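You operate a simulated robot arm through the tools that you are given. There is no shell and no other tool.

The job below is to be done with a simulated robot arm. You get a single attempt, and the scene is never put back.

## Task
Screw the yellow handle onto the scrub brush in the vice.
Fine: handle from the rack; the vice holds the brush as the handle goes home, and is opened after.

It is judged by the outcome, as a careful person would: the job done as asked, and still so three seconds after it is handed in. It fails if anything else is knocked over, pushed out of place, dropped, spilled or broken.

## Robot
A 7-joint arm with a two-finger parallel gripper, fixed in place. Base frame: the origin is at the foot of the arm, x ahead of it, y to its left, z up; the work surface is at about z = 860. Readings come in mm, degrees, newtons and seconds.
With the tool pointing down near the work surface it reaches from about 300 to 720 mm from the base axis. Its first joint turns from -143.0 to 143.0 degrees. Payload 3 kg.
Tool frame: the origin (TCP) lies between the finger pads and is the grasp point; the fingertips stand 30 mm ahead of it; z points along the fingers, y is the line along which they close. The gripper opens to 94 mm. The fingers are 28 mm wide and 10 mm thick; the gripper's body (50 by 96 mm) begins 55 mm behind the TCP.
Orientation is that of the tool frame in the base frame, as a unit quaternion [w, x, y, z]. With the fingers straight down and closing along the base's y, the tool's x points along the base's -x, its y along +y and its z along -z.

## Interface
- The arm moves only by the tool send_rows. Its argument "targets" is a list that holds one entry, the list of rows, each a list of 7 numbers: the shift along the base's x, y, z in m, then the turn, a rotation vector about the base's x, y, z in degrees, then the gripper command, from -1 (fully open) to 1 (shut), values between in proportion. In form: [[[tx, ty, tz, ax, ay, az, fingers], ...]]. A call has 1 to 20 rows; each row is the pose to reach, as a shift and turn from the pose commanded when the call began. Each row takes 0.2 s and may step no farther than 50 mm and 8.6 degrees from the row before; otherwise, or with a gripper value out of range, the whole call is refused. A pose out of reach is approached as far as the arm can. The call stops where the force on the tool passes 50 N (or 10 N more than at its start, if that is more) or the arm is blocked; 0.2 s more then pass. Each finger travels about 45 mm/s and halts on what it meets, pressing with about 27 N; the grip force reading is that of the motor and also rises with nothing between the fingers. The clock runs only during rows and for 0.2 s after the last one: add rows that repeat a pose to give the fingers time. The reply holds the time, the measured pose of the TCP, the force on the tool along the base axes, the opening and the grip force, in the units named above and with some noise, with the torque about the TCP (base axes, N m) and any sound that the robot's microphone picked up.
- Cameras (640 x 400 px; columns grow to the right, rows downward): "scene" is fixed at [219.2, 500.8, 1464.7]; the picture's right is [-0.91, -0.42, 0.00], its down [-0.15, 0.32, -0.94] and it looks along [0.39, -0.85, -0.35] (base axes); focal length 365 px, centre (320, 200). "wrist" rides on the gripper at [76, 14, -102] in the tool frame; the picture's right is [-0.18, 0.98, 0.00], its down [-0.75, -0.14, -0.64] and it looks along [-0.63, -0.12, 0.77] (tool axes); focal length 243 px, centre (320, 200). There is no depth. A picture from a camera that has moved, and an enlarged one, comes with that camera's place and axes in the base frame and with its lens.
- capture(camera): a new picture of that camera. No time passes.
- slide_trunk(by): slides the trunk up (or, below 0, down) by that many mm; the arm rides with it, the base frame stays. It gives what a move gives, with no picture.
- inspect(camera, box): a new picture of the part [left, top, right, bottom] of that camera's present view, enlarged. No time passes.
- hand_in(): hands the job in; it is judged then, once.

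Nothing tells you positions but the pictures and the camera data. Unless the task says otherwise, let go and move clear before handing in.

The tools are called after "Emit:" by a JSON object that holds its "fn" and its "kwargs". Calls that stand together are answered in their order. send_rows: Moves the arm, as the interface text tells. Its arguments: {"type":"object","properties":{"targets":{"type":"array"}},"required":["targets"]} The other tools are called the same way: slide_trunk (by) slides the trunk up or down; capture (camera) takes a picture; inspect (camera, box) takes an enlarged picture of a part of a camera's view; hand_in () hands the job in.

At the start:

```text
time: 0.0
position: [575.2, -310.7, 1232.2]
tcp_rot: [-0.001, 0.0, 1.0, 0.0]
wrist_force: [0.0, 0.2, -0.2]
ft_torque: [0.0, 0.03, 0.0]
width: 94.0
finger_force: 0.1
trunk travel left (down, up): [-300.0, 90.0]
```

scene: 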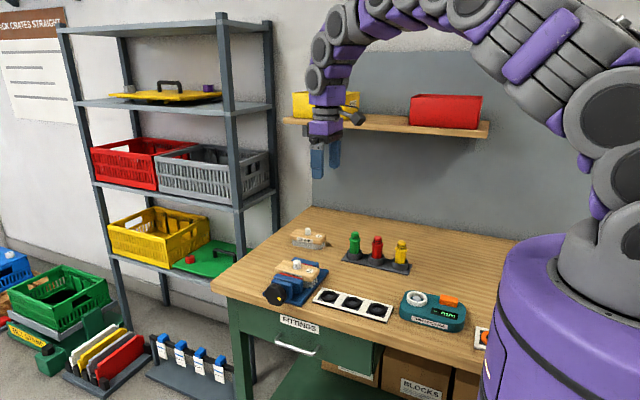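
wrist: 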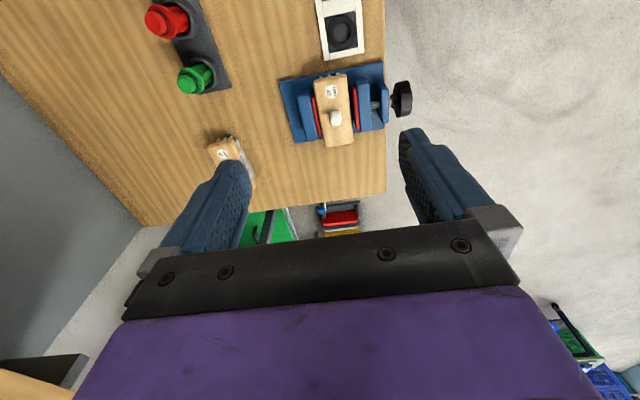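

I see a workbench with a vice holding a scrub brush, a rack with green, red and yellow handles, and other items around them. I'll take enlarged pictures first to locate things.

Emit:
{"fn": "inspect", "kwargs": {"camera": "scene", "box": [330, 220, 430, 283]}}

Emit:
{"fn": "inspect", "kwargs": {"camera": "scene", "box": [250, 220, 350, 320]}}

Emit:
{"fn": "inspect", "kwargs": {"camera": "wrist", "box": [260, 40, 430, 170]}}

Emit:
{"fn": "inspect", "kwargs": {"camera": "scene", "box": [380, 270, 500, 350]}}

```text
6.35 times, centred on (380, 252) of scene
camera zoom: at [219.2, 500.8, 1464.7], right [-0.91, -0.42, 0.0], down [-0.15, 0.32, -0.94], along [0.39, -0.85, -0.35], focal length 2319 px, centre (-61, -127)
```

zoom: 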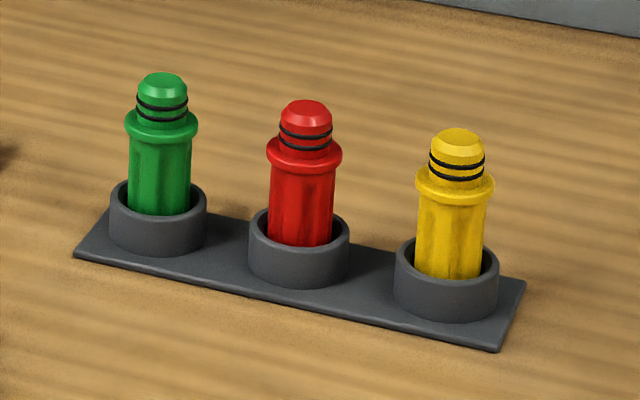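

```text
4.00 times, centred on (300, 270) of scene
camera zoom: at [219.2, 500.8, 1464.7], right [-0.91, -0.42, 0.0], down [-0.15, 0.32, -0.94], along [0.39, -0.85, -0.35], focal length 1461 px, centre (400, -80)
```

zoom: 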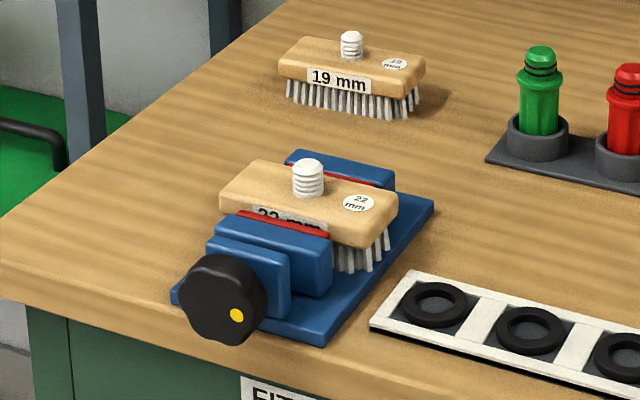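

```text
3.08 times, centred on (345, 105) of wrist
camera zoom: at [500.2, -296.6, 1334.9], right [0.18, 0.98, 0.0], down [0.75, -0.14, 0.64], along [0.63, -0.12, -0.77], focal length 746 px, centre (243, 492)
```

zoom: 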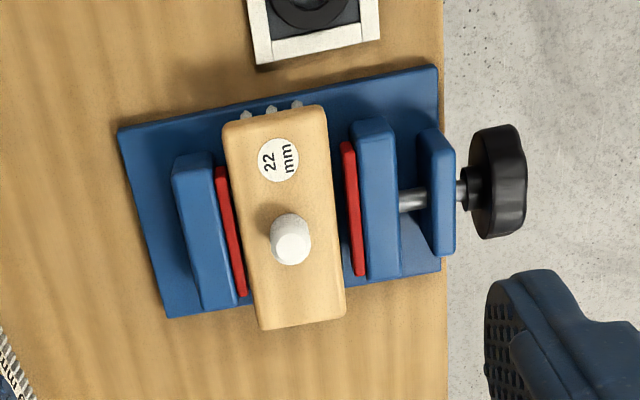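

```text
5.00 times, centred on (440, 310) of scene
camera zoom: at [219.2, 500.8, 1464.7], right [-0.91, -0.42, 0.0], down [-0.15, 0.32, -0.94], along [0.39, -0.85, -0.35], focal length 1826 px, centre (-280, -350)
```

zoom: 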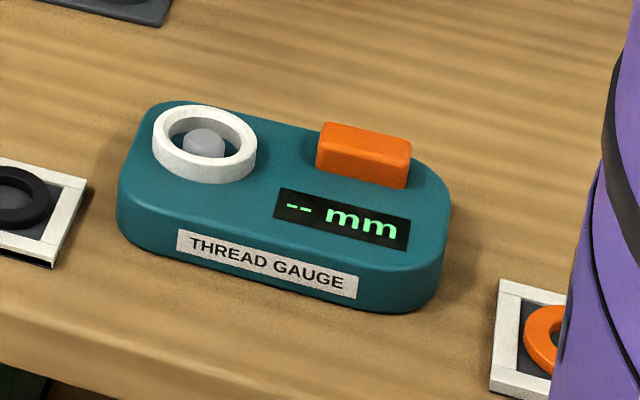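

The vice holds the 22 mm brush with its stud at roughly (660, -302, 939). The yellow handle stands in the rack at about (410, -517). I'll back the arm off a little to get the vice in the middle of the wrist camera's view.

Emit:
{"fn": "send_rows", "kwargs": {"targets": [[[-0.03, 0, -0.03, 0, 0, 0, -1], [-0.06, 0, -0.06, 0, 0, 0, -1], [-0.095, 0, -0.1, 0, 0, 0, -1], [-0.095, 0, -0.1, 0, 0, 0, -1]]]}}

Emit:
{"fn": "inspect", "kwargs": {"camera": "wrist", "box": [220, 100, 440, 240]}}

Emit:
{"fn": "capture", "kwargs": {"camera": "wrist"}}

```text
refused: row 3 steps farther than a row can; nothing moved
```

```text
2.86 times, centred on (330, 170) of wrist
camera zoom: at [500.2, -296.6, 1334.9], right [0.18, 0.98, 0.0], down [0.75, -0.14, 0.64], along [0.63, -0.12, -0.77], focal length 693 px, centre (291, 286)
```

zoom: 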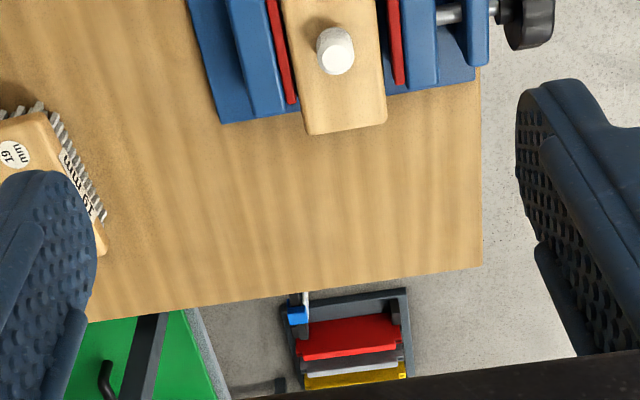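

```text
taken
camera wrist: at [500.2, -296.6, 1334.9], right [0.18, 0.98, 0.0], down [0.75, -0.14, 0.64], along [0.63, -0.12, -0.77], focal length 243 px, centre (320, 200)
```

wrist: 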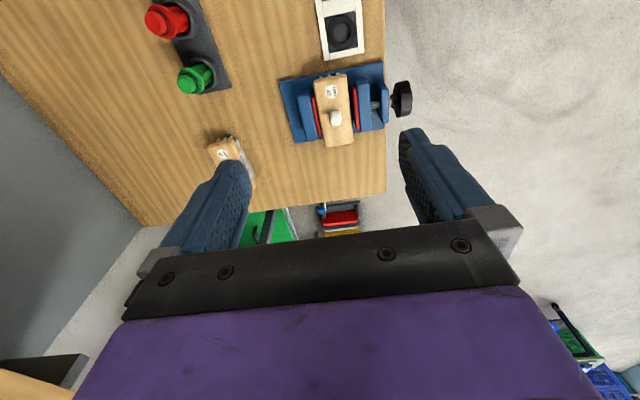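

The wrist picture is upside-down, with its lower part pointing away from the base. The move was refused because one step was too long, so I'll resend it in smaller steps.

Emit:
{"fn": "send_rows", "kwargs": {"targets": [[[-0.025, 0, -0.025, 0, 0, 0, -1], [-0.05, 0, -0.05, 0, 0, 0, -1], [-0.075, 0, -0.075, 0, 0, 0, -1], [-0.1, 0, -0.1, 0, 0, 0, -1], [-0.1, 0, -0.1, 0, 0, 0, -1]]]}}

Emit:
{"fn": "capture", "kwargs": {"camera": "wrist"}}

Emit:
{"fn": "inspect", "kwargs": {"camera": "wrist", "box": [240, 120, 420, 232]}}

```text
time: 1.2
position: [474.3, -310.2, 1132.2]
tcp_rot: [0.001, 0.001, 1.0, 0.0]
wrist_force: [-0.4, -0.4, -0.3]
ft_torque: [-0.01, -0.03, 0.0]
width: 94.1
finger_force: 0.0
trunk travel left (down, up): [-300.0, 90.0]
```

```text
taken
camera wrist: at [398.6, -295.7, 1235.2], right [0.18, 0.98, 0.0], down [0.75, -0.14, 0.64], along [0.63, -0.12, -0.77], focal length 243 px, centre (320, 200)
```

wrist: 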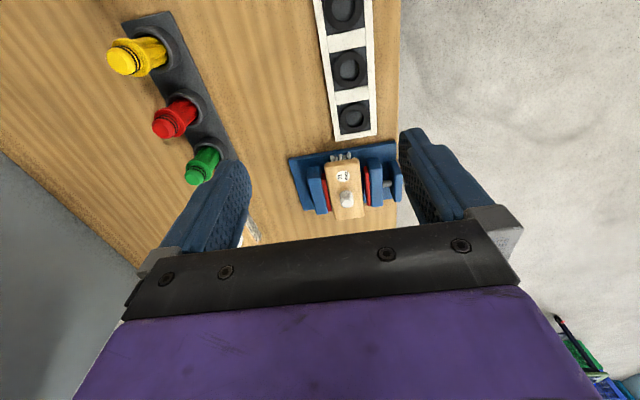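

```text
3.56 times, centred on (330, 176) of wrist
camera zoom: at [398.6, -295.7, 1235.2], right [0.18, 0.98, 0.0], down [0.75, -0.14, 0.64], along [0.63, -0.12, -0.77], focal length 863 px, centre (284, 285)
```

zoom: 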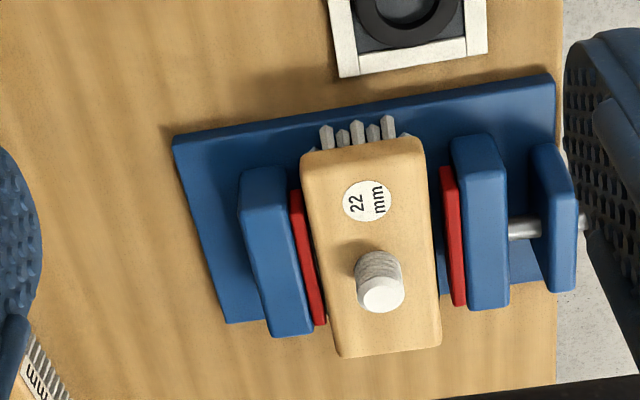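

In this view the knob-side jaw may have a small gap to the brush, so the vice might not be tight. I'll zoom in on the vice from the scene camera to check.

Emit:
{"fn": "inspect", "kwargs": {"camera": "scene", "box": [258, 250, 338, 312]}}

Emit:
{"fn": "inspect", "kwargs": {"camera": "scene", "box": [280, 252, 330, 283]}}

Emit:
{"fn": "inspect", "kwargs": {"camera": "wrist", "box": [80, 0, 260, 200]}}

Emit:
{"fn": "inspect", "kwargs": {"camera": "scene", "box": [382, 232, 422, 280]}}

```text
6.45 times, centred on (298, 281) of scene
camera zoom: at [219.2, 500.8, 1464.7], right [-0.91, -0.42, 0.0], down [-0.15, 0.32, -0.94], along [0.39, -0.85, -0.35], focal length 2356 px, centre (462, -323)
```

zoom: 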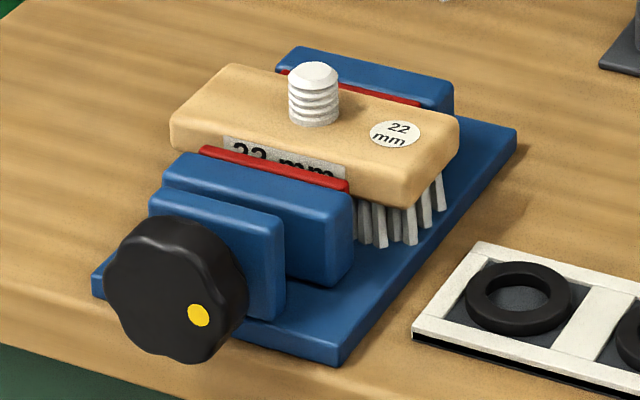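

```text
12.80 times, centred on (305, 268) of scene
camera zoom: at [219.2, 500.8, 1464.7], right [-0.91, -0.42, 0.0], down [-0.15, 0.32, -0.94], along [0.39, -0.85, -0.35], focal length 4674 px, centre (512, -664)
```

zoom: 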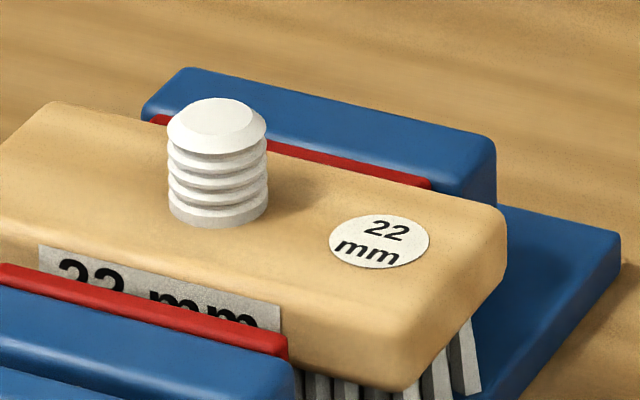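

```text
2.00 times, centred on (170, 100) of wrist
camera zoom: at [398.6, -295.7, 1235.2], right [0.18, 0.98, 0.0], down [0.75, -0.14, 0.64], along [0.63, -0.12, -0.77], focal length 485 px, centre (620, 400)
```

zoom: 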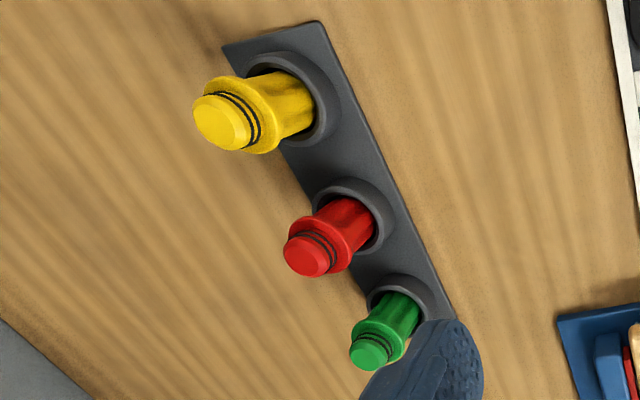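

```text
8.33 times, centred on (402, 256) of scene
camera zoom: at [219.2, 500.8, 1464.7], right [-0.91, -0.42, 0.0], down [-0.15, 0.32, -0.94], along [0.39, -0.85, -0.35], focal length 3043 px, centre (-363, -267)
```

zoom: 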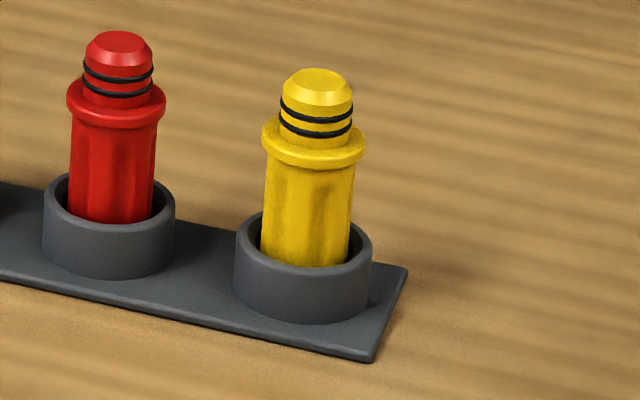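

The gap on the knob side looks real, about 6 mm, so the jaws may be slack. I'll move out above the vice for a steeper view, which also tests whether I can reach the stud.

Emit:
{"fn": "send_rows", "kwargs": {"targets": [[[0.04, 0, 0, 0, 0, 0, -1], [0.08, 0, 0, 0, 0, 0, -1], [0.12, 0, 0, 0, 0, 0, -1], [0.155, 0.005, 0, 0, 0, 0, -1], [0.185, 0.008, -0.01, 0, 0, 0, -1], [0.185, 0.008, -0.04, 0, 0, 0, -1], [0.185, 0.008, -0.04, 0, 0, 0, -1]]]}}

Emit:
{"fn": "capture", "kwargs": {"camera": "wrist"}}

Emit:
{"fn": "capture", "kwargs": {"camera": "scene"}}

```text
time: 2.8
position: [658.6, -301.3, 1092.6]
tcp_rot: [0.0, 0.0, 1.0, 0.001]
wrist_force: [-0.6, 0.0, 0.3]
ft_torque: [0.02, 0.0, 0.0]
width: 93.8
finger_force: 0.1
trunk travel left (down, up): [-300.0, 90.0]
```

```text
taken
camera wrist: at [584.2, -287.5, 1196.3], right [0.18, 0.98, 0.0], down [0.75, -0.14, 0.64], along [0.63, -0.12, -0.77], focal length 243 px, centre (320, 200)
```

wrist: 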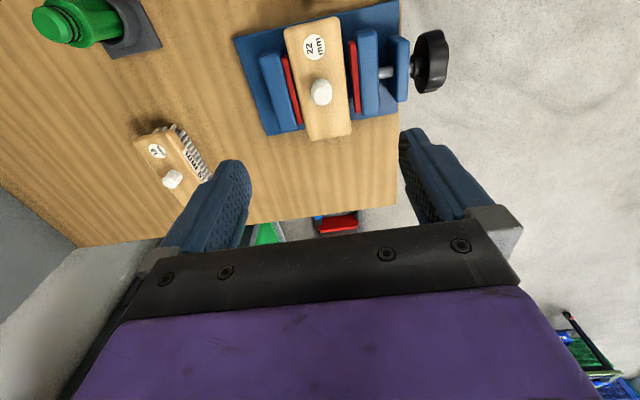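

```text
taken
```

scene: 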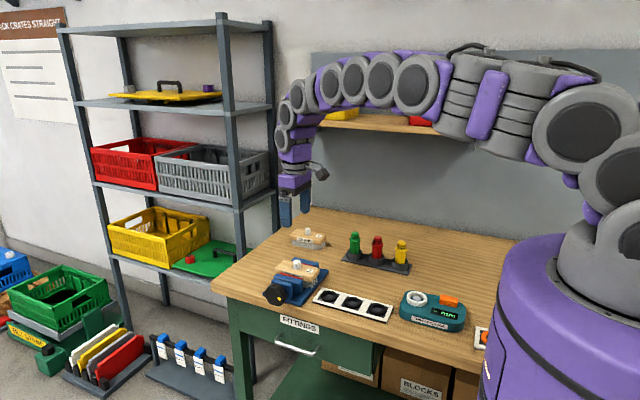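

The arm reached this pose with the tool straight down. I'll zoom in on the jaws.

Emit:
{"fn": "inspect", "kwargs": {"camera": "wrist", "box": [225, 0, 465, 150]}}

Emit:
{"fn": "inspect", "kwargs": {"camera": "wrist", "box": [270, 30, 390, 105]}}

```text
2.67 times, centred on (345, 75) of wrist
camera zoom: at [584.2, -287.5, 1196.3], right [0.18, 0.98, 0.0], down [0.75, -0.14, 0.64], along [0.63, -0.12, -0.77], focal length 647 px, centre (253, 533)
```

zoom: 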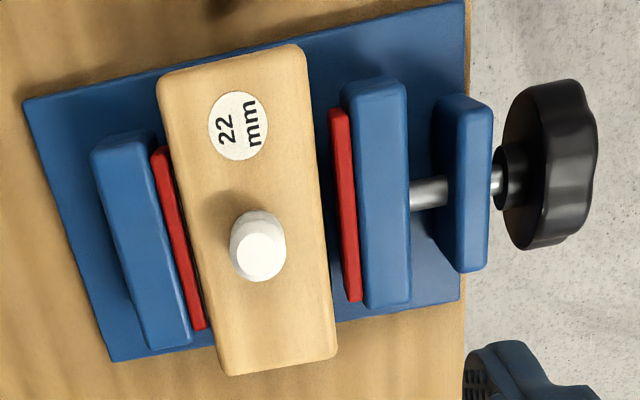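

```text
5.33 times, centred on (330, 68) of wrist
camera zoom: at [584.2, -287.5, 1196.3], right [0.18, 0.98, 0.0], down [0.75, -0.14, 0.64], along [0.63, -0.12, -0.77], focal length 1294 px, centre (267, 907)
```

zoom: 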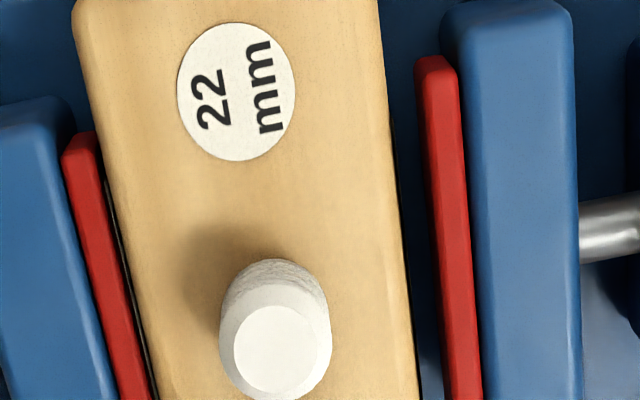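

The gap is clear: about 7 mm on the knob side and a little on the other side, so the brush is loose and the vice must be tightened first. I put the stud at (658.5, -298.3) with its top at z 940.5, and the knob centre near (655, -172, 908), about 60 mm across. Next I'll swing the tool to point along -y so it faces the knob.

Emit:
{"fn": "send_rows", "kwargs": {"targets": [[[-0.003, 0.017, 0.004, -7.5, 0, 0, -1], [-0.006, 0.034, 0.008, -15, 0, 0, -1], [-0.01, 0.05, 0.012, -22.5, 0, 0, -1], [-0.013, 0.067, 0.016, -30, 0, 0, -1], [-0.016, 0.084, 0.02, -37.5, 0, 0, -1], [-0.02, 0.1, 0.024, -45, 0, 0, -1], [-0.023, 0.117, 0.028, -52.5, 0, 0, -1], [-0.026, 0.134, 0.032, -60, 0, 0, -1], [-0.03, 0.15, 0.036, -67.5, 0, 0, -1], [-0.033, 0.167, 0.04, -75, 0, 0, -1], [-0.036, 0.184, 0.04, -82.5, 0, 0, -1], [-0.04, 0.2, 0.04, -90, 0, 0, -1], [-0.04, 0.2, 0.04, -90, 0, 0, -1]]]}}

Emit:
{"fn": "capture", "kwargs": {"camera": "scene"}}

Emit:
{"fn": "capture", "kwargs": {"camera": "wrist"}}

```text
time: 5.6
position: [617.3, -99.1, 1133.7]
tcp_rot: [-0.001, 0.0, -0.707, 0.707]
wrist_force: [-0.4, 0.4, -0.3]
ft_torque: [0.0, 0.01, 0.02]
width: 94.1
finger_force: 0.0
trunk travel left (down, up): [-300.0, 90.0]
```

```text
taken
```

scene: 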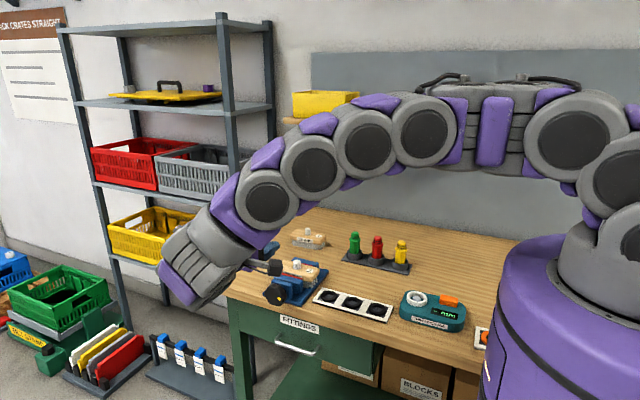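

```text
taken
camera wrist: at [542.8, 3.3, 1119.5], right [0.18, 0.0, -0.98], down [0.75, 0.64, 0.14], along [0.63, -0.77, 0.12], focal length 243 px, centre (320, 200)
```

wrist: 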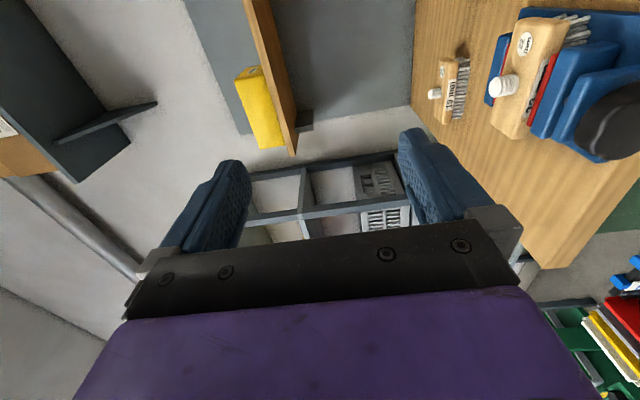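

The tool now points along -y at the knob. I'll roll it about its own axis to see how far the wrist turns, and come partway down.

Emit:
{"fn": "send_rows", "kwargs": {"targets": [[[0.004, 0, -0.01, 0, 8, 0, -1], [0.008, 0, -0.02, 0, 16, 0, -1], [0.012, 0, -0.03, 0, 24, 0, -1], [0.016, 0, -0.04, 0, 32, 0, -1], [0.02, 0, -0.05, 0, 40, 0, -1], [0.024, 0, -0.06, 0, 48, 0, -1], [0.028, 0, -0.07, 0, 56, 0, -1], [0.032, 0, -0.08, 0, 64, 0, -1], [0.036, 0, -0.09, 0, 72, 0, -1], [0.038, 0, -0.1, 0, 80, 0, -1], [0.038, 0, -0.1, 0, 80, 0, -1]]]}}

Emit:
{"fn": "capture", "kwargs": {"camera": "scene"}}

Emit:
{"fn": "capture", "kwargs": {"camera": "wrist"}}

```text
time: 8.0
position: [655.9, -100.3, 1033.9]
tcp_rot: [0.455, 0.455, -0.541, 0.542]
wrist_force: [-0.6, -0.2, 0.2]
ft_torque: [-0.04, 0.0, 0.0]
width: 94.1
finger_force: 0.0
trunk travel left (down, up): [-300.0, 90.0]
```

```text
taken
```

scene: 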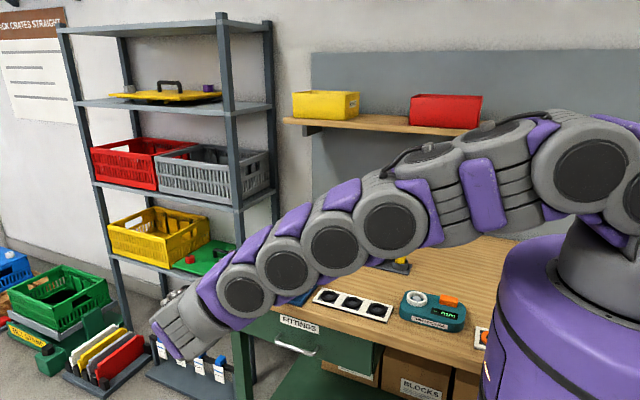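

```text
taken
camera wrist: at [629.6, 2.6, 1106.6], right [-0.94, 0.0, -0.35], down [0.27, 0.64, -0.72], along [0.23, -0.77, -0.6], focal length 243 px, centre (320, 200)
```

wrist: 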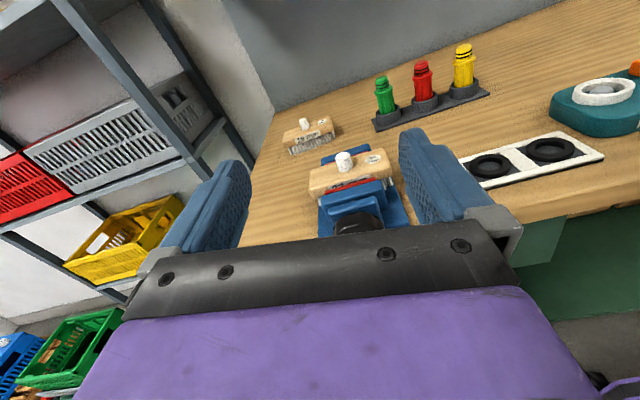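

The wrist reached this roll with no trouble. Next I'll level the fingers to horizontal, drop to knob height while staying in front of it, and look again.

Emit:
{"fn": "send_rows", "kwargs": {"targets": [[[0, 0, -0.03, 0, 5, 0, -1], [0, 0, -0.06, 0, 10, 0, -1], [0, 0, -0.09, 0, 10, 0, -1], [-0.001, 0, -0.124, 0, 10, 0, -1], [-0.001, 0, -0.124, 0, 10, 0, -1]]]}}

Emit:
{"fn": "capture", "kwargs": {"camera": "scene"}}

Emit:
{"fn": "capture", "kwargs": {"camera": "wrist"}}

```text
time: 9.2
position: [631.1, -108.9, 1006.4]
tcp_rot: [0.501, 0.5, -0.5, 0.5]
wrist_force: [-0.3, 0.4, -0.6]
ft_torque: [-0.03, -0.01, -0.01]
width: 93.7
finger_force: 0.0
out of reach, approached as far as the arm can: row 1, 2, 3, 4, 5
trunk travel left (down, up): [-300.0, 90.0]
```

```text
taken
```

scene: 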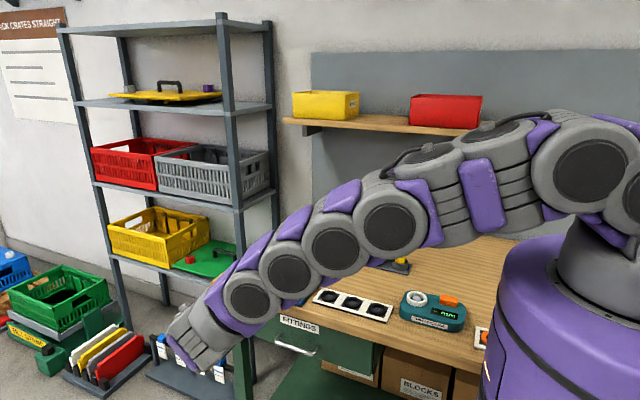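

```text
taken
camera wrist: at [619.5, -7.1, 1082.3], right [-0.98, 0.0, -0.18], down [0.14, 0.64, -0.75], along [0.12, -0.77, -0.63], focal length 243 px, centre (320, 200)
```

wrist: 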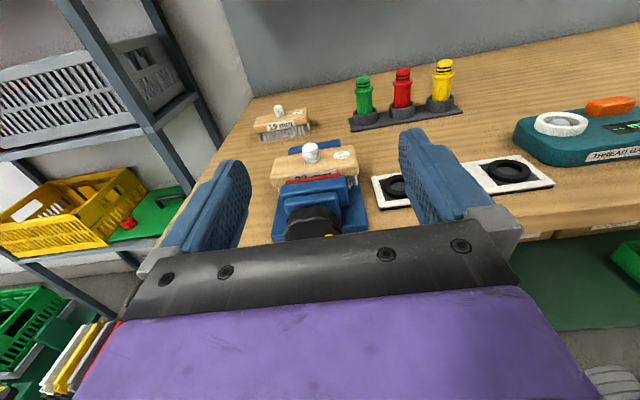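

That height is out of reach with the trunk this high, so I'll lift a little, slide the trunk down, and then come to the knob.

Emit:
{"fn": "send_rows", "kwargs": {"targets": [[[0, 0.01, 0.045, 0, 0, 0, -1], [0, 0.02, 0.09, 0, 0, 0, -1], [-0.01, 0.03, 0.13, 0, 0, 0, -1], [-0.01, 0.03, 0.13, 0, 0, 0, -1]]]}}

```text
time: 10.2
position: [623.3, -78.8, 1134.4]
tcp_rot: [0.5, 0.501, -0.499, 0.5]
wrist_force: [-0.1, -0.3, -0.6]
ft_torque: [-0.01, -0.03, 0.03]
width: 94.1
finger_force: 0.2
trunk travel left (down, up): [-300.0, 90.0]
```

The commanded pose follows where the arm really is, which helps. Now I'll slide the trunk down.

Emit:
{"fn": "slide_trunk", "kwargs": {"by": -200}}

Emit:
{"fn": "capture", "kwargs": {"camera": "wrist"}}

Emit:
{"fn": "capture", "kwargs": {"camera": "scene"}}

```text
time: 12.4
position: [622.7, -78.6, 935.5]
tcp_rot: [0.5, 0.5, -0.5, 0.5]
wrist_force: [-0.6, 0.6, -0.5]
ft_torque: [0.02, 0.01, -0.01]
width: 93.9
finger_force: 0.1
trunk travel left (down, up): [-100.0, 290.0]
```

```text
taken
camera wrist: at [609.8, 23.5, 1011.8], right [-0.98, 0.0, -0.18], down [0.14, 0.64, -0.75], along [0.12, -0.77, -0.63], focal length 243 px, centre (320, 200)
```

wrist: 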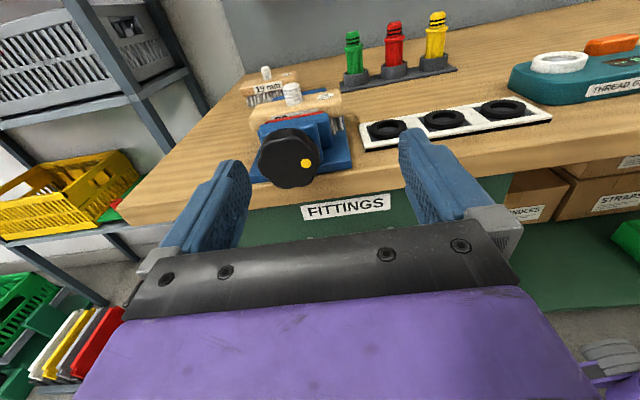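

```text
taken
```

scene: 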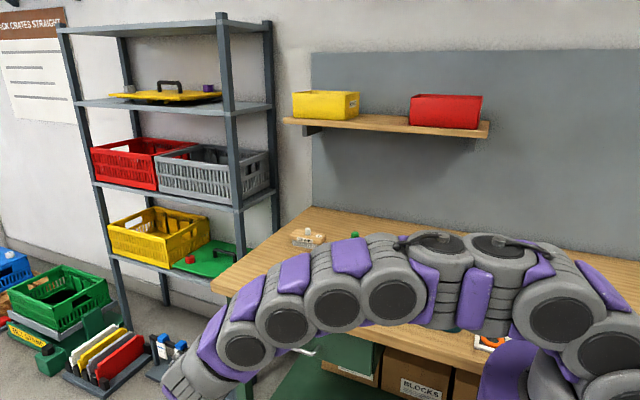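

Now I have a good view of the knob and its yellow dot. I'll zoom in to measure it.

Emit:
{"fn": "inspect", "kwargs": {"camera": "wrist", "box": [230, 60, 370, 200]}}

```text
2.86 times, centred on (300, 130) of wrist
camera zoom: at [609.8, 23.5, 1011.8], right [-0.98, 0.0, -0.18], down [0.14, 0.64, -0.75], along [0.12, -0.77, -0.63], focal length 693 px, centre (377, 400)
```

zoom: 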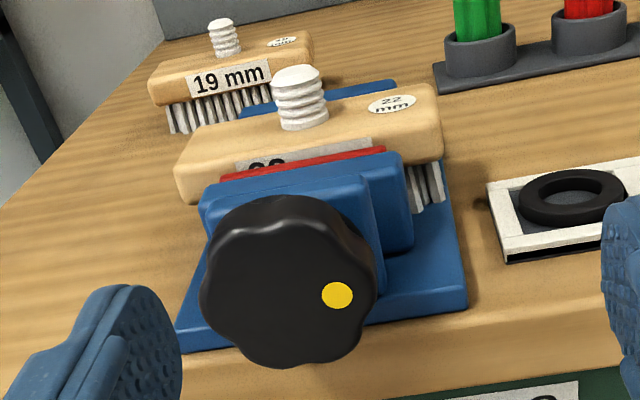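

I triangulated the yellow dot, which puts the knob axis at about x 659, z 903, with its face at y -171.5. I'll line up in front of it and check before moving in.

Emit:
{"fn": "send_rows", "kwargs": {"targets": [[[0.018, -0.005, -0.016, 0, 0, 0, -1], [0.0363, -0.01, -0.0325, 0, 0, 0, -1], [0.0363, -0.02, -0.0325, 0, 0, 0, -1], [0.0363, -0.02, -0.0325, 0, 0, 0, -1]]]}}

Emit:
{"fn": "capture", "kwargs": {"camera": "wrist"}}

```text
time: 13.4
position: [660.0, -98.1, 901.1]
tcp_rot: [0.5, 0.5, -0.5, 0.5]
wrist_force: [-0.3, 0.5, -0.1]
ft_torque: [-0.02, 0.04, 0.03]
width: 94.1
finger_force: 0.1
trunk travel left (down, up): [-100.0, 290.0]
```

```text
taken
camera wrist: at [646.5, 3.7, 978.9], right [-0.98, 0.0, -0.18], down [0.14, 0.64, -0.75], along [0.12, -0.77, -0.63], focal length 243 px, centre (320, 200)
```

wrist: 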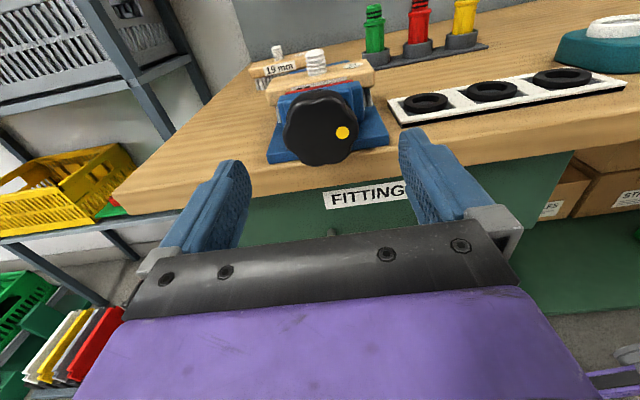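

I'm in front of the knob. Before gripping, I'll test in free air how far the wrist can turn in the tightening direction, clockwise seen from the front.

Emit:
{"fn": "send_rows", "kwargs": {"targets": [[[0, 0, 0, 0, -8.5, 0, -1], [0, 0, 0, 0, -17, 0, -1], [0, 0, 0, 0, -25.5, 0, -1], [0, 0, 0, 0, -34, 0, -1], [0, 0, 0, 0, -42.5, 0, -1], [0, 0, 0, 0, -51, 0, -1], [0, 0, 0, 0, -59.5, 0, -1], [0, 0, 0, 0, -68, 0, -1], [0, 0, 0, 0, -76.5, 0, -1], [0, 0, 0, 0, -85, 0, -1], [0, 0, 0, 0, -93.5, 0, -1], [0, 0, 0, 0, -102, 0, -1], [0, 0, 0, 0, -110.5, 0, -1], [0, 0, 0, 0, -119, 0, -1], [0, 0, 0, 0, -127.5, 0, -1], [0, 0, 0, 0, -136, 0, -1], [0, 0, 0, 0, -144.5, 0, -1], [0, 0, 0, 0, -153, 0, -1], [0, 0, 0, 0, -161.5, 0, -1], [0, 0, 0, 0, -170, 0, -1]]]}}

Emit:
{"fn": "capture", "kwargs": {"camera": "scene"}}

```text
time: 17.6
position: [659.4, -98.8, 902.3]
tcp_rot: [-0.455, -0.455, -0.54, 0.542]
wrist_force: [-0.3, -0.7, -0.4]
ft_torque: [-0.01, 0.0, 0.01]
width: 93.8
finger_force: 0.1
trunk travel left (down, up): [-100.0, 290.0]
```

```text
taken
```

scene: 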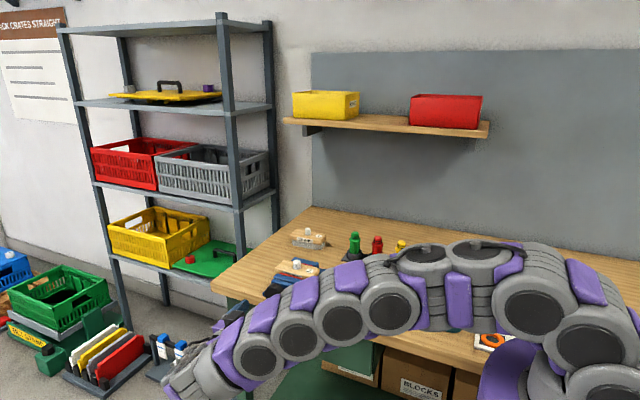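

All 170° of turn is available. I'll return to the start roll.

Emit:
{"fn": "send_rows", "kwargs": {"targets": [[[0, 0, 0, 0, 8.5, 0, -1], [0, 0, 0, 0, 17, 0, -1], [0, 0, 0, 0, 25.5, 0, -1], [0, 0, 0, 0, 34, 0, -1], [0, 0, 0, 0, 42.5, 0, -1], [0, 0, 0, 0, 51, 0, -1], [0, 0, 0, 0, 59.5, 0, -1], [0, 0, 0, 0, 68, 0, -1], [0, 0, 0, 0, 76.5, 0, -1], [0, 0, 0, 0, 85, 0, -1], [0, 0, 0, 0, 93.5, 0, -1], [0, 0, 0, 0, 102, 0, -1], [0, 0, 0, 0, 110.5, 0, -1], [0, 0, 0, 0, 119, 0, -1], [0, 0, 0, 0, 127.5, 0, -1], [0, 0, 0, 0, 136, 0, -1], [0, 0, 0, 0, 144.5, 0, -1], [0, 0, 0, 0, 153, 0, -1], [0, 0, 0, 0, 161.5, 0, -1], [0, 0, 0, 0, 170, 0, -1]]]}}

```text
time: 21.8
position: [659.3, -99.1, 901.9]
tcp_rot: [0.501, 0.501, -0.499, 0.499]
wrist_force: [1.3, -0.2, 0.3]
ft_torque: [0.02, 0.0, -0.01]
width: 94.0
finger_force: 0.1
trunk travel left (down, up): [-100.0, 290.0]
```

I'm back at the start roll. Now I'll advance around the knob and check the picture before closing.

Emit:
{"fn": "send_rows", "kwargs": {"targets": [[[0, -0.02, 0.001, 0, 0, 0, -1], [0, -0.045, 0.001, 0, 0, 0, -1], [0, -0.066, 0.001, 0, 0, 0, -1], [0, -0.066, 0.001, 0, 0, 0, -1]]]}}

Emit:
{"fn": "capture", "kwargs": {"camera": "wrist"}}

```text
time: 22.8
position: [658.5, -166.8, 902.8]
tcp_rot: [0.5, 0.499, -0.5, 0.5]
wrist_force: [0.5, -0.5, -0.2]
ft_torque: [0.03, -0.02, 0.01]
width: 94.0
finger_force: 0.1
trunk travel left (down, up): [-100.0, 290.0]
```

```text
taken
camera wrist: at [646.4, -63.0, 979.5], right [-0.98, 0.0, -0.18], down [0.14, 0.64, -0.75], along [0.12, -0.77, -0.63], focal length 243 px, centre (320, 200)
```

wrist: 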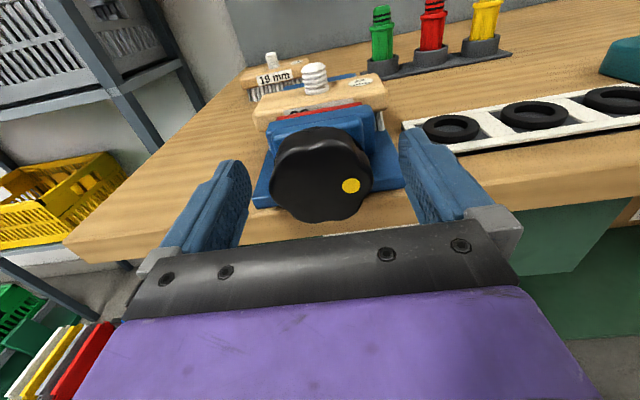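

The knob is centred between the fingers, so I'll close on it.

Emit:
{"fn": "send_rows", "kwargs": {"targets": [[[0, 0, 0, 0, 0, 0, 1], [0, 0, 0, 0, 0, 0, 1], [0, 0, 0, 0, 0, 0, 1], [0, 0, 0, 0, 0, 0, 1], [0, 0, 0, 0, 0, 0, 1]]]}}

Emit:
{"fn": "capture", "kwargs": {"camera": "wrist"}}

```text
time: 24.0
position: [660.0, -164.9, 904.1]
tcp_rot: [0.5, 0.501, -0.499, 0.5]
wrist_force: [7.0, -1.7, 1.3]
ft_torque: [-0.11, -0.06, 0.21]
width: 57.7
finger_force: 44.9
trunk travel left (down, up): [-100.0, 290.0]
```

```text
taken
camera wrist: at [646.9, -62.8, 979.5], right [-0.98, 0.0, -0.18], down [0.14, 0.64, -0.75], along [0.12, -0.77, -0.63], focal length 243 px, centre (320, 200)
```

wrist: 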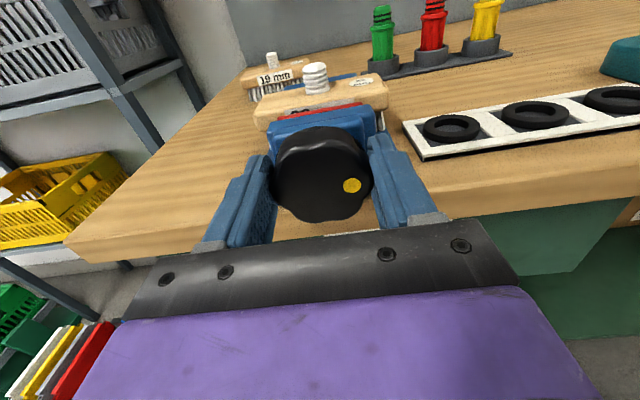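

I have the knob at 57.7 mm. I'll try a first 40° turn clockwise seen from the front and watch the jaw.

Emit:
{"fn": "send_rows", "kwargs": {"targets": [[[0.001, 0, 0, 0, -4, 0, 1], [0.001, 0, 0, 0, -10, 0, 1], [0.001, 0, 0, 0, -17, 0, 1], [0.001, 0, 0, 0, -25, 0, 1], [0.001, 0, 0, 0, -33, 0, 1], [0.001, 0, 0, 0, -40, 0, 1], [0.001, 0, 0, 0, -40, 0, 1]]]}}

Emit:
{"fn": "capture", "kwargs": {"camera": "wrist"}}

Emit:
{"fn": "inspect", "kwargs": {"camera": "scene", "box": [250, 240, 350, 310]}}

```text
time: 25.6
position: [658.0, -165.8, 902.2]
tcp_rot: [-0.3, -0.299, 0.641, -0.64]
wrist_force: [-40.3, 4.6, -23.8]
ft_torque: [-0.97, 0.24, 1.07]
width: 57.6
finger_force: 44.8
trunk travel left (down, up): [-100.0, 290.0]
```

```text
taken
camera wrist: at [598.7, -62.6, 951.7], right [-0.64, 0.0, -0.77], down [0.59, 0.64, -0.49], along [0.49, -0.77, -0.41], focal length 243 px, centre (320, 200)
```

wrist: 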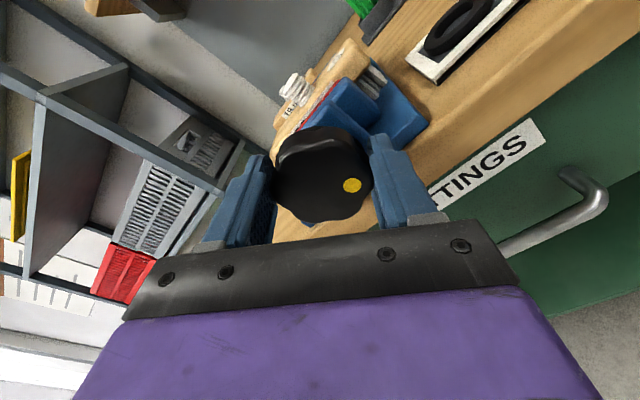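

```text
5.71 times, centred on (300, 275) of scene
camera zoom: at [219.2, 500.8, 1464.7], right [-0.91, -0.42, 0.0], down [-0.15, 0.32, -0.94], along [0.39, -0.85, -0.35], focal length 2087 px, centre (434, -229)
```

zoom: 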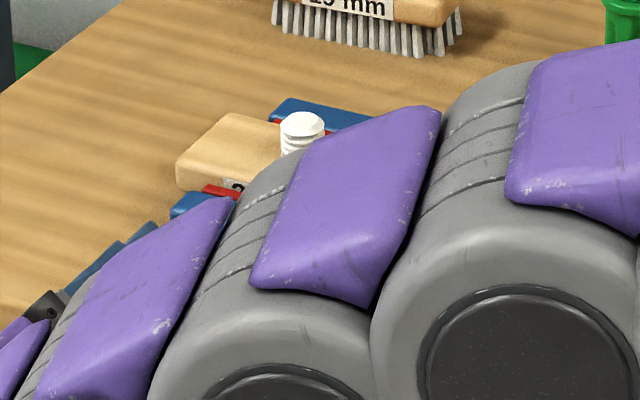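

The knob turns with the gripper. There's a side load because I'm a bit off its axis, so I'll shift slightly to relieve that.

Emit:
{"fn": "send_rows", "kwargs": {"targets": [[[-0.001, 0, -0.0005, 0, 0, 0, 1], [-0.001, 0, -0.0005, 0, 0, 0, 1]]]}}

```text
time: 26.2
position: [656.9, -165.7, 902.6]
tcp_rot: [-0.301, -0.298, 0.642, -0.639]
wrist_force: [-40.2, 5.2, -23.9]
ft_torque: [-1.51, 0.23, -0.32]
width: 57.7
finger_force: 44.8
trunk travel left (down, up): [-100.0, 290.0]
```

The force didn't change with 1 mm, so I'll shift farther along the same line and watch it.

Emit:
{"fn": "send_rows", "kwargs": {"targets": [[[-0.001, 0, -0.0008, 0, 0, 0, 1], [-0.002, 0, -0.0016, 0, 0, 0, 1], [-0.002, 0, -0.0016, 0, 0, 0, 1]]]}}

Emit:
{"fn": "inspect", "kwargs": {"camera": "wrist", "box": [220, 20, 460, 240]}}

```text
time: 27.0
position: [656.6, -165.9, 901.7]
tcp_rot: [-0.297, -0.298, 0.642, -0.641]
wrist_force: [-24.4, 1.4, -11.2]
ft_torque: [0.94, 0.1, -0.63]
width: 57.7
finger_force: 45.0
trunk travel left (down, up): [-100.0, 290.0]
```

```text
1.82 times, centred on (340, 130) of wrist
camera zoom: at [598.1, -62.8, 951.4], right [-0.63, 0.0, -0.77], down [0.59, 0.64, -0.48], along [0.5, -0.77, -0.41], focal length 441 px, centre (284, 327)
```

zoom: 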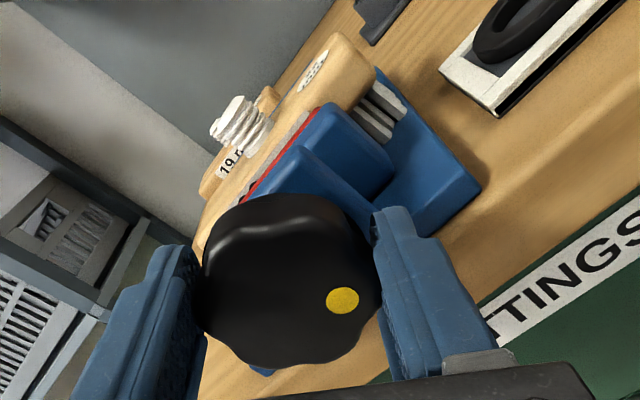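

The force is falling, so I'll continue a little more.

Emit:
{"fn": "send_rows", "kwargs": {"targets": [[[-0.0015, 0, -0.0008, 0, 0, 0, 1], [-0.0015, 0, -0.0008, 0, 0, 0, 1]]]}}

```text
time: 27.6
position: [657.0, -164.9, 902.7]
tcp_rot: [0.297, 0.298, -0.641, 0.642]
wrist_force: [-6.0, -0.1, -2.9]
ft_torque: [0.33, 0.03, -0.81]
width: 57.6
finger_force: 45.1
trunk travel left (down, up): [-100.0, 290.0]
```

The side load is nearly gone. The numbers say I gripped about 6 mm above the knob's true centre, which is nearer (661, 897). I'll open, recentre and look before regripping.

Emit:
{"fn": "send_rows", "kwargs": {"targets": [[[0, 0, 0, 0, 0, 0, -0.3], [0, 0, 0, 0, 0, 0, -0.6], [0, 0, 0, 0, 0, 0, -0.6], [0.005, 0, -0.0032, 0, 0, 0, -0.6], [0.005, 0, -0.0032, 0, 0, 0, -0.6]]]}}

Emit:
{"fn": "capture", "kwargs": {"camera": "wrist"}}

Emit:
{"fn": "inspect", "kwargs": {"camera": "wrist", "box": [220, 20, 460, 240]}}

```text
time: 28.8
position: [661.8, -165.7, 899.1]
tcp_rot: [-0.3, -0.299, 0.641, -0.64]
wrist_force: [0.3, -0.2, -0.9]
ft_torque: [0.01, 0.0, 0.02]
width: 75.2
finger_force: 0.1
trunk travel left (down, up): [-100.0, 290.0]
```

```text
taken
camera wrist: at [601.9, -62.5, 946.7], right [-0.64, 0.0, -0.77], down [0.59, 0.64, -0.49], along [0.5, -0.77, -0.41], focal length 243 px, centre (320, 200)
```

wrist: 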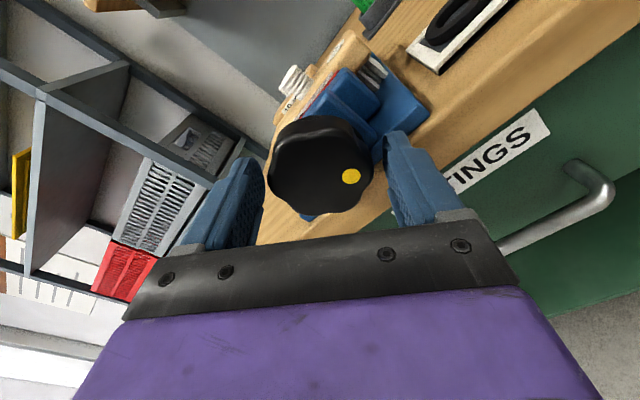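

```text
1.82 times, centred on (340, 130) of wrist
camera zoom: at [601.9, -62.5, 946.7], right [-0.64, 0.0, -0.77], down [0.59, 0.64, -0.49], along [0.5, -0.77, -0.41], focal length 441 px, centre (284, 327)
```

zoom: 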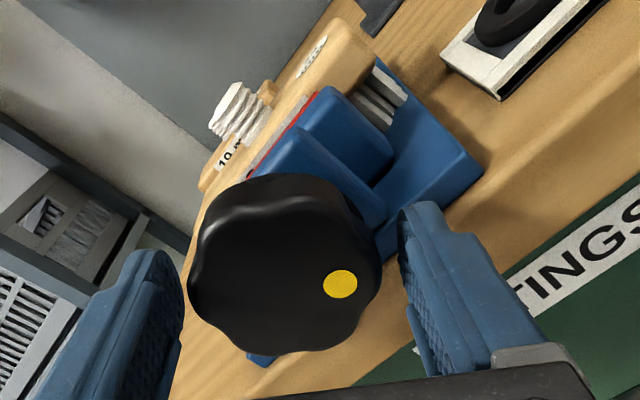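

The knob is now roughly centred. I'll close on it again.

Emit:
{"fn": "send_rows", "kwargs": {"targets": [[[0, 0, 0, 0, 0, 0, 0.2], [0, 0, 0, 0, 0, 0, 1], [0, 0, 0, 0, 0, 0, 1], [0, 0, 0, 0, 0, 0, 1]]]}}

Emit:
{"fn": "capture", "kwargs": {"camera": "wrist"}}

```text
time: 29.8
position: [660.9, -165.4, 896.9]
tcp_rot: [0.299, 0.299, -0.641, 0.641]
wrist_force: [-1.9, 1.5, -1.7]
ft_torque: [0.03, -0.01, -0.17]
width: 58.0
finger_force: 44.9
trunk travel left (down, up): [-100.0, 290.0]
```

```text
taken
camera wrist: at [601.8, -62.5, 946.8], right [-0.64, 0.0, -0.77], down [0.59, 0.64, -0.49], along [0.5, -0.77, -0.41], focal length 243 px, centre (320, 200)
```

wrist: 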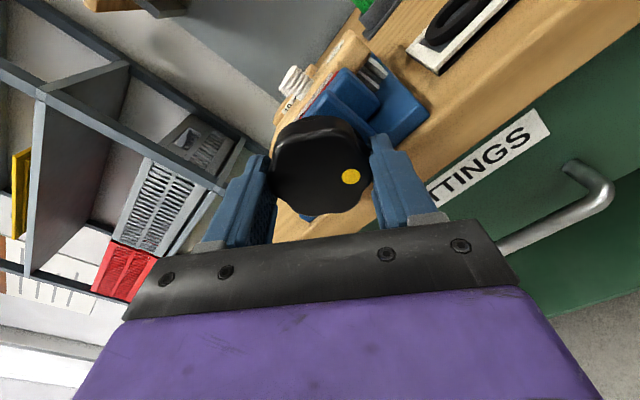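

Gripped again with almost no side load. I'll turn it another 32° clockwise and read the forces.

Emit:
{"fn": "send_rows", "kwargs": {"targets": [[[0, 0, 0, 0, -8, 0, 1], [0, 0, 0, 0, -16, 0, 1], [0, 0, 0, 0, -24, 0, 1], [0, 0, 0, 0, -32, 0, 1], [0, 0, 0, 0, -32, 0, 1]]]}}

Emit:
{"fn": "inspect", "kwargs": {"camera": "wrist", "box": [220, 20, 460, 240]}}

```text
time: 31.0
position: [661.0, -164.3, 898.1]
tcp_rot: [0.11, 0.111, -0.697, 0.7]
wrist_force: [-1.5, 1.1, -0.5]
ft_torque: [0.3, -0.02, -0.36]
width: 57.6
finger_force: 45.1
trunk travel left (down, up): [-100.0, 290.0]
```

```text
1.82 times, centred on (340, 130) of wrist
camera zoom: at [584.9, -62.6, 907.6], right [-0.13, 0.0, -0.99], down [0.76, 0.64, -0.1], along [0.64, -0.77, -0.08], focal length 441 px, centre (284, 327)
```

zoom: 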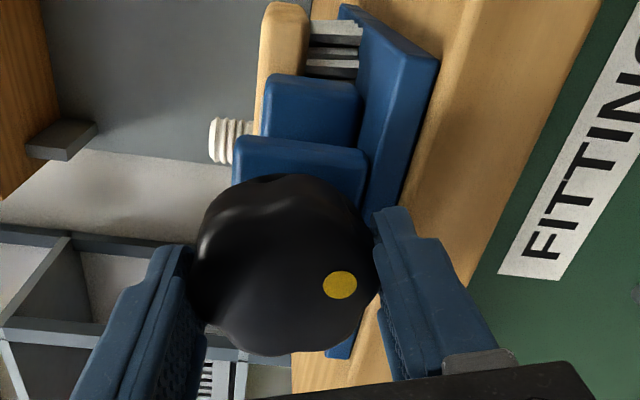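

The forces stay near zero, so the centring is right. I'll keep turning clockwise another 96°.

Emit:
{"fn": "send_rows", "kwargs": {"targets": [[[0, 0, 0, 0, -8, 0, 1], [0, 0, 0, 0, -16, 0, 1], [0, 0, 0, 0, -24, 0, 1], [0, 0, 0, 0, -32, 0, 1], [0, 0, 0, 0, -40, 0, 1], [0, 0, 0, 0, -48, 0, 1], [0, 0, 0, 0, -56, 0, 1], [0, 0, 0, 0, -64, 0, 1], [0, 0, 0, 0, -72, 0, 1], [0, 0, 0, 0, -80, 0, 1], [0, 0, 0, 0, -88, 0, 1], [0, 0, 0, 0, -96, 0, 1], [0, 0, 0, 0, -96, 0, 1]]]}}

Emit:
{"fn": "capture", "kwargs": {"camera": "wrist"}}

Emit:
{"fn": "inspect", "kwargs": {"camera": "scene", "box": [250, 240, 350, 310]}}

```text
time: 33.8
position: [660.9, -164.4, 898.7]
tcp_rot: [-0.446, -0.445, -0.548, 0.55]
wrist_force: [-1.7, 0.4, 13.6]
ft_torque: [-0.02, -0.04, 0.08]
width: 57.7
finger_force: 45.1
trunk travel left (down, up): [-100.0, 290.0]
```

```text
taken
camera wrist: at [659.7, -62.7, 820.9], right [1.0, 0.0, -0.02], down [0.02, 0.64, 0.76], along [0.01, -0.76, 0.64], focal length 243 px, centre (320, 200)
```

wrist: 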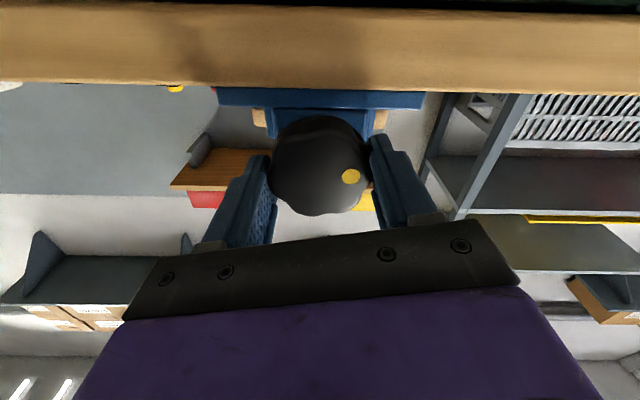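

```text
5.71 times, centred on (300, 275) of scene
camera zoom: at [219.2, 500.8, 1464.7], right [-0.91, -0.42, 0.0], down [-0.15, 0.32, -0.94], along [0.39, -0.85, -0.35], focal length 2087 px, centre (434, -229)
```

zoom: 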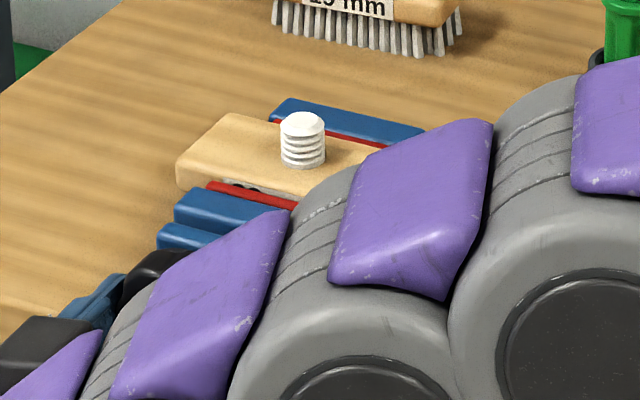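

The knob has turned about 170° and the front jaw has moved toward the brush. I'll release, back off and roll back to take another bite.

Emit:
{"fn": "send_rows", "kwargs": {"targets": [[[0, 0, 0, 0, 0, 0, -0.2], [0, 0, 0, 0, 0, 0, -0.7], [0, 0, 0, 0, 0, 0, -0.7], [0, 0.025, 0, 0, 0, 0, -0.7], [0, 0.055, 0, 0, 0, 0, -0.7], [0, 0.055, 0, 0, 8.5, 0, -0.7], [0, 0.055, 0, 0, 17, 0, -0.7], [0, 0.055, 0, 0, 25.5, 0, -0.7], [0, 0.055, 0, 0, 34, 0, -0.7], [0, 0.055, 0, 0, 42.5, 0, -0.7], [0, 0.055, 0, 0, 51, 0, -0.7], [0, 0.055, 0, 0, 59.5, 0, -0.7], [0, 0.055, 0, 0, 68, 0, -0.7], [0, 0.055, 0, 0, 76.5, 0, -0.7], [0, 0.055, 0, 0, 85, 0, -0.7], [0, 0.055, 0, 0, 93.5, 0, -0.7], [0, 0.055, 0, 0, 102, 0, -0.7], [0, 0.055, 0, 0, 110.5, 0, -0.7], [0, 0.055, 0, 0, 119, 0, -0.7], [0, 0.055, 0, 0, 127.5, 0, -0.7]]]}}

Emit:
{"fn": "send_rows", "kwargs": {"targets": [[[0, 0, 0, 0, 8.5, 0, -0.7], [0, 0, 0, 0, 17, 0, -0.7], [0, 0, 0, 0, 25.5, 0, -0.7], [0, 0, 0, 0, 34, 0, -0.7], [0, 0, 0, 0, 40.5, 0, -0.7], [0, 0, 0, 0, 40.5, 0, -0.7]]]}}

Emit:
{"fn": "capture", "kwargs": {"camera": "wrist"}}

Emit:
{"fn": "inspect", "kwargs": {"camera": "wrist", "box": [240, 50, 420, 210]}}

```text
time: 38.0
position: [660.6, -110.2, 898.3]
tcp_rot: [0.296, 0.298, -0.641, 0.643]
wrist_force: [-0.4, 0.1, -0.3]
ft_torque: [0.04, 0.0, -0.01]
width: 79.6
finger_force: 0.0
trunk travel left (down, up): [-100.0, 290.0]
```

```text
time: 39.4
position: [660.2, -109.3, 899.0]
tcp_rot: [0.501, 0.5, -0.499, 0.499]
wrist_force: [-0.3, -0.1, -0.3]
ft_torque: [-0.02, 0.05, -0.02]
width: 79.9
finger_force: 0.0
trunk travel left (down, up): [-100.0, 290.0]
```

```text
taken
camera wrist: at [648.0, -7.6, 973.9], right [-0.98, 0.0, -0.18], down [0.14, 0.64, -0.75], along [0.12, -0.77, -0.63], focal length 243 px, centre (320, 200)
```

wrist: 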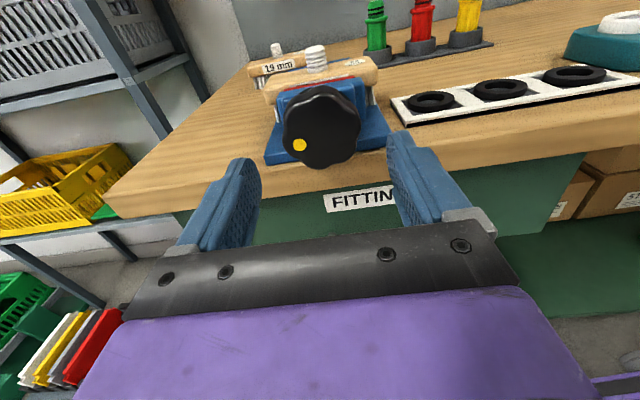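

```text
2.50 times, centred on (330, 130) of wrist
camera zoom: at [648.0, -7.6, 973.9], right [-0.98, 0.0, -0.18], down [0.14, 0.64, -0.75], along [0.12, -0.77, -0.63], focal length 606 px, centre (295, 375)
```

zoom: 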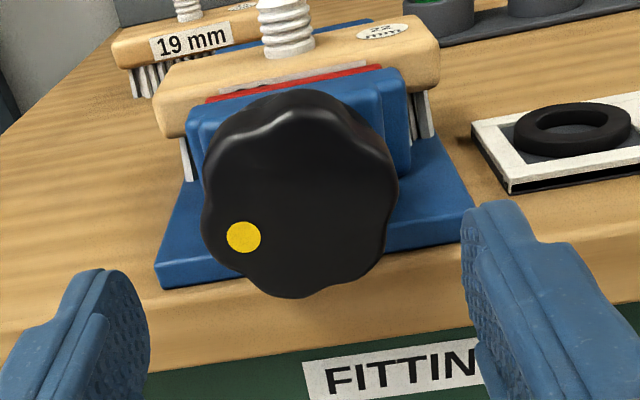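

The yellow dot has gone round about 160° clockwise and the jaw is closer. I'll advance and take the next bite.

Emit:
{"fn": "send_rows", "kwargs": {"targets": [[[0, -0.025, 0, 0, 0, 0, -0.7], [0, -0.055, 0, 0, 0, 0, -0.7], [0, -0.055, 0, 0, 0, 0, -0.7], [0, -0.055, 0, 0, 0, 0, 0.2], [0, -0.055, 0, 0, 0, 0, 1], [0, -0.055, 0, 0, 0, 0, 1], [0, -0.055, 0, 0, 0, 0, 1]]]}}

```text
time: 41.0
position: [659.4, -163.5, 898.0]
tcp_rot: [0.501, 0.5, -0.501, 0.499]
wrist_force: [-14.5, 1.1, -2.5]
ft_torque: [0.14, 0.0, -0.65]
width: 56.4
finger_force: 45.4
trunk travel left (down, up): [-100.0, 290.0]
```

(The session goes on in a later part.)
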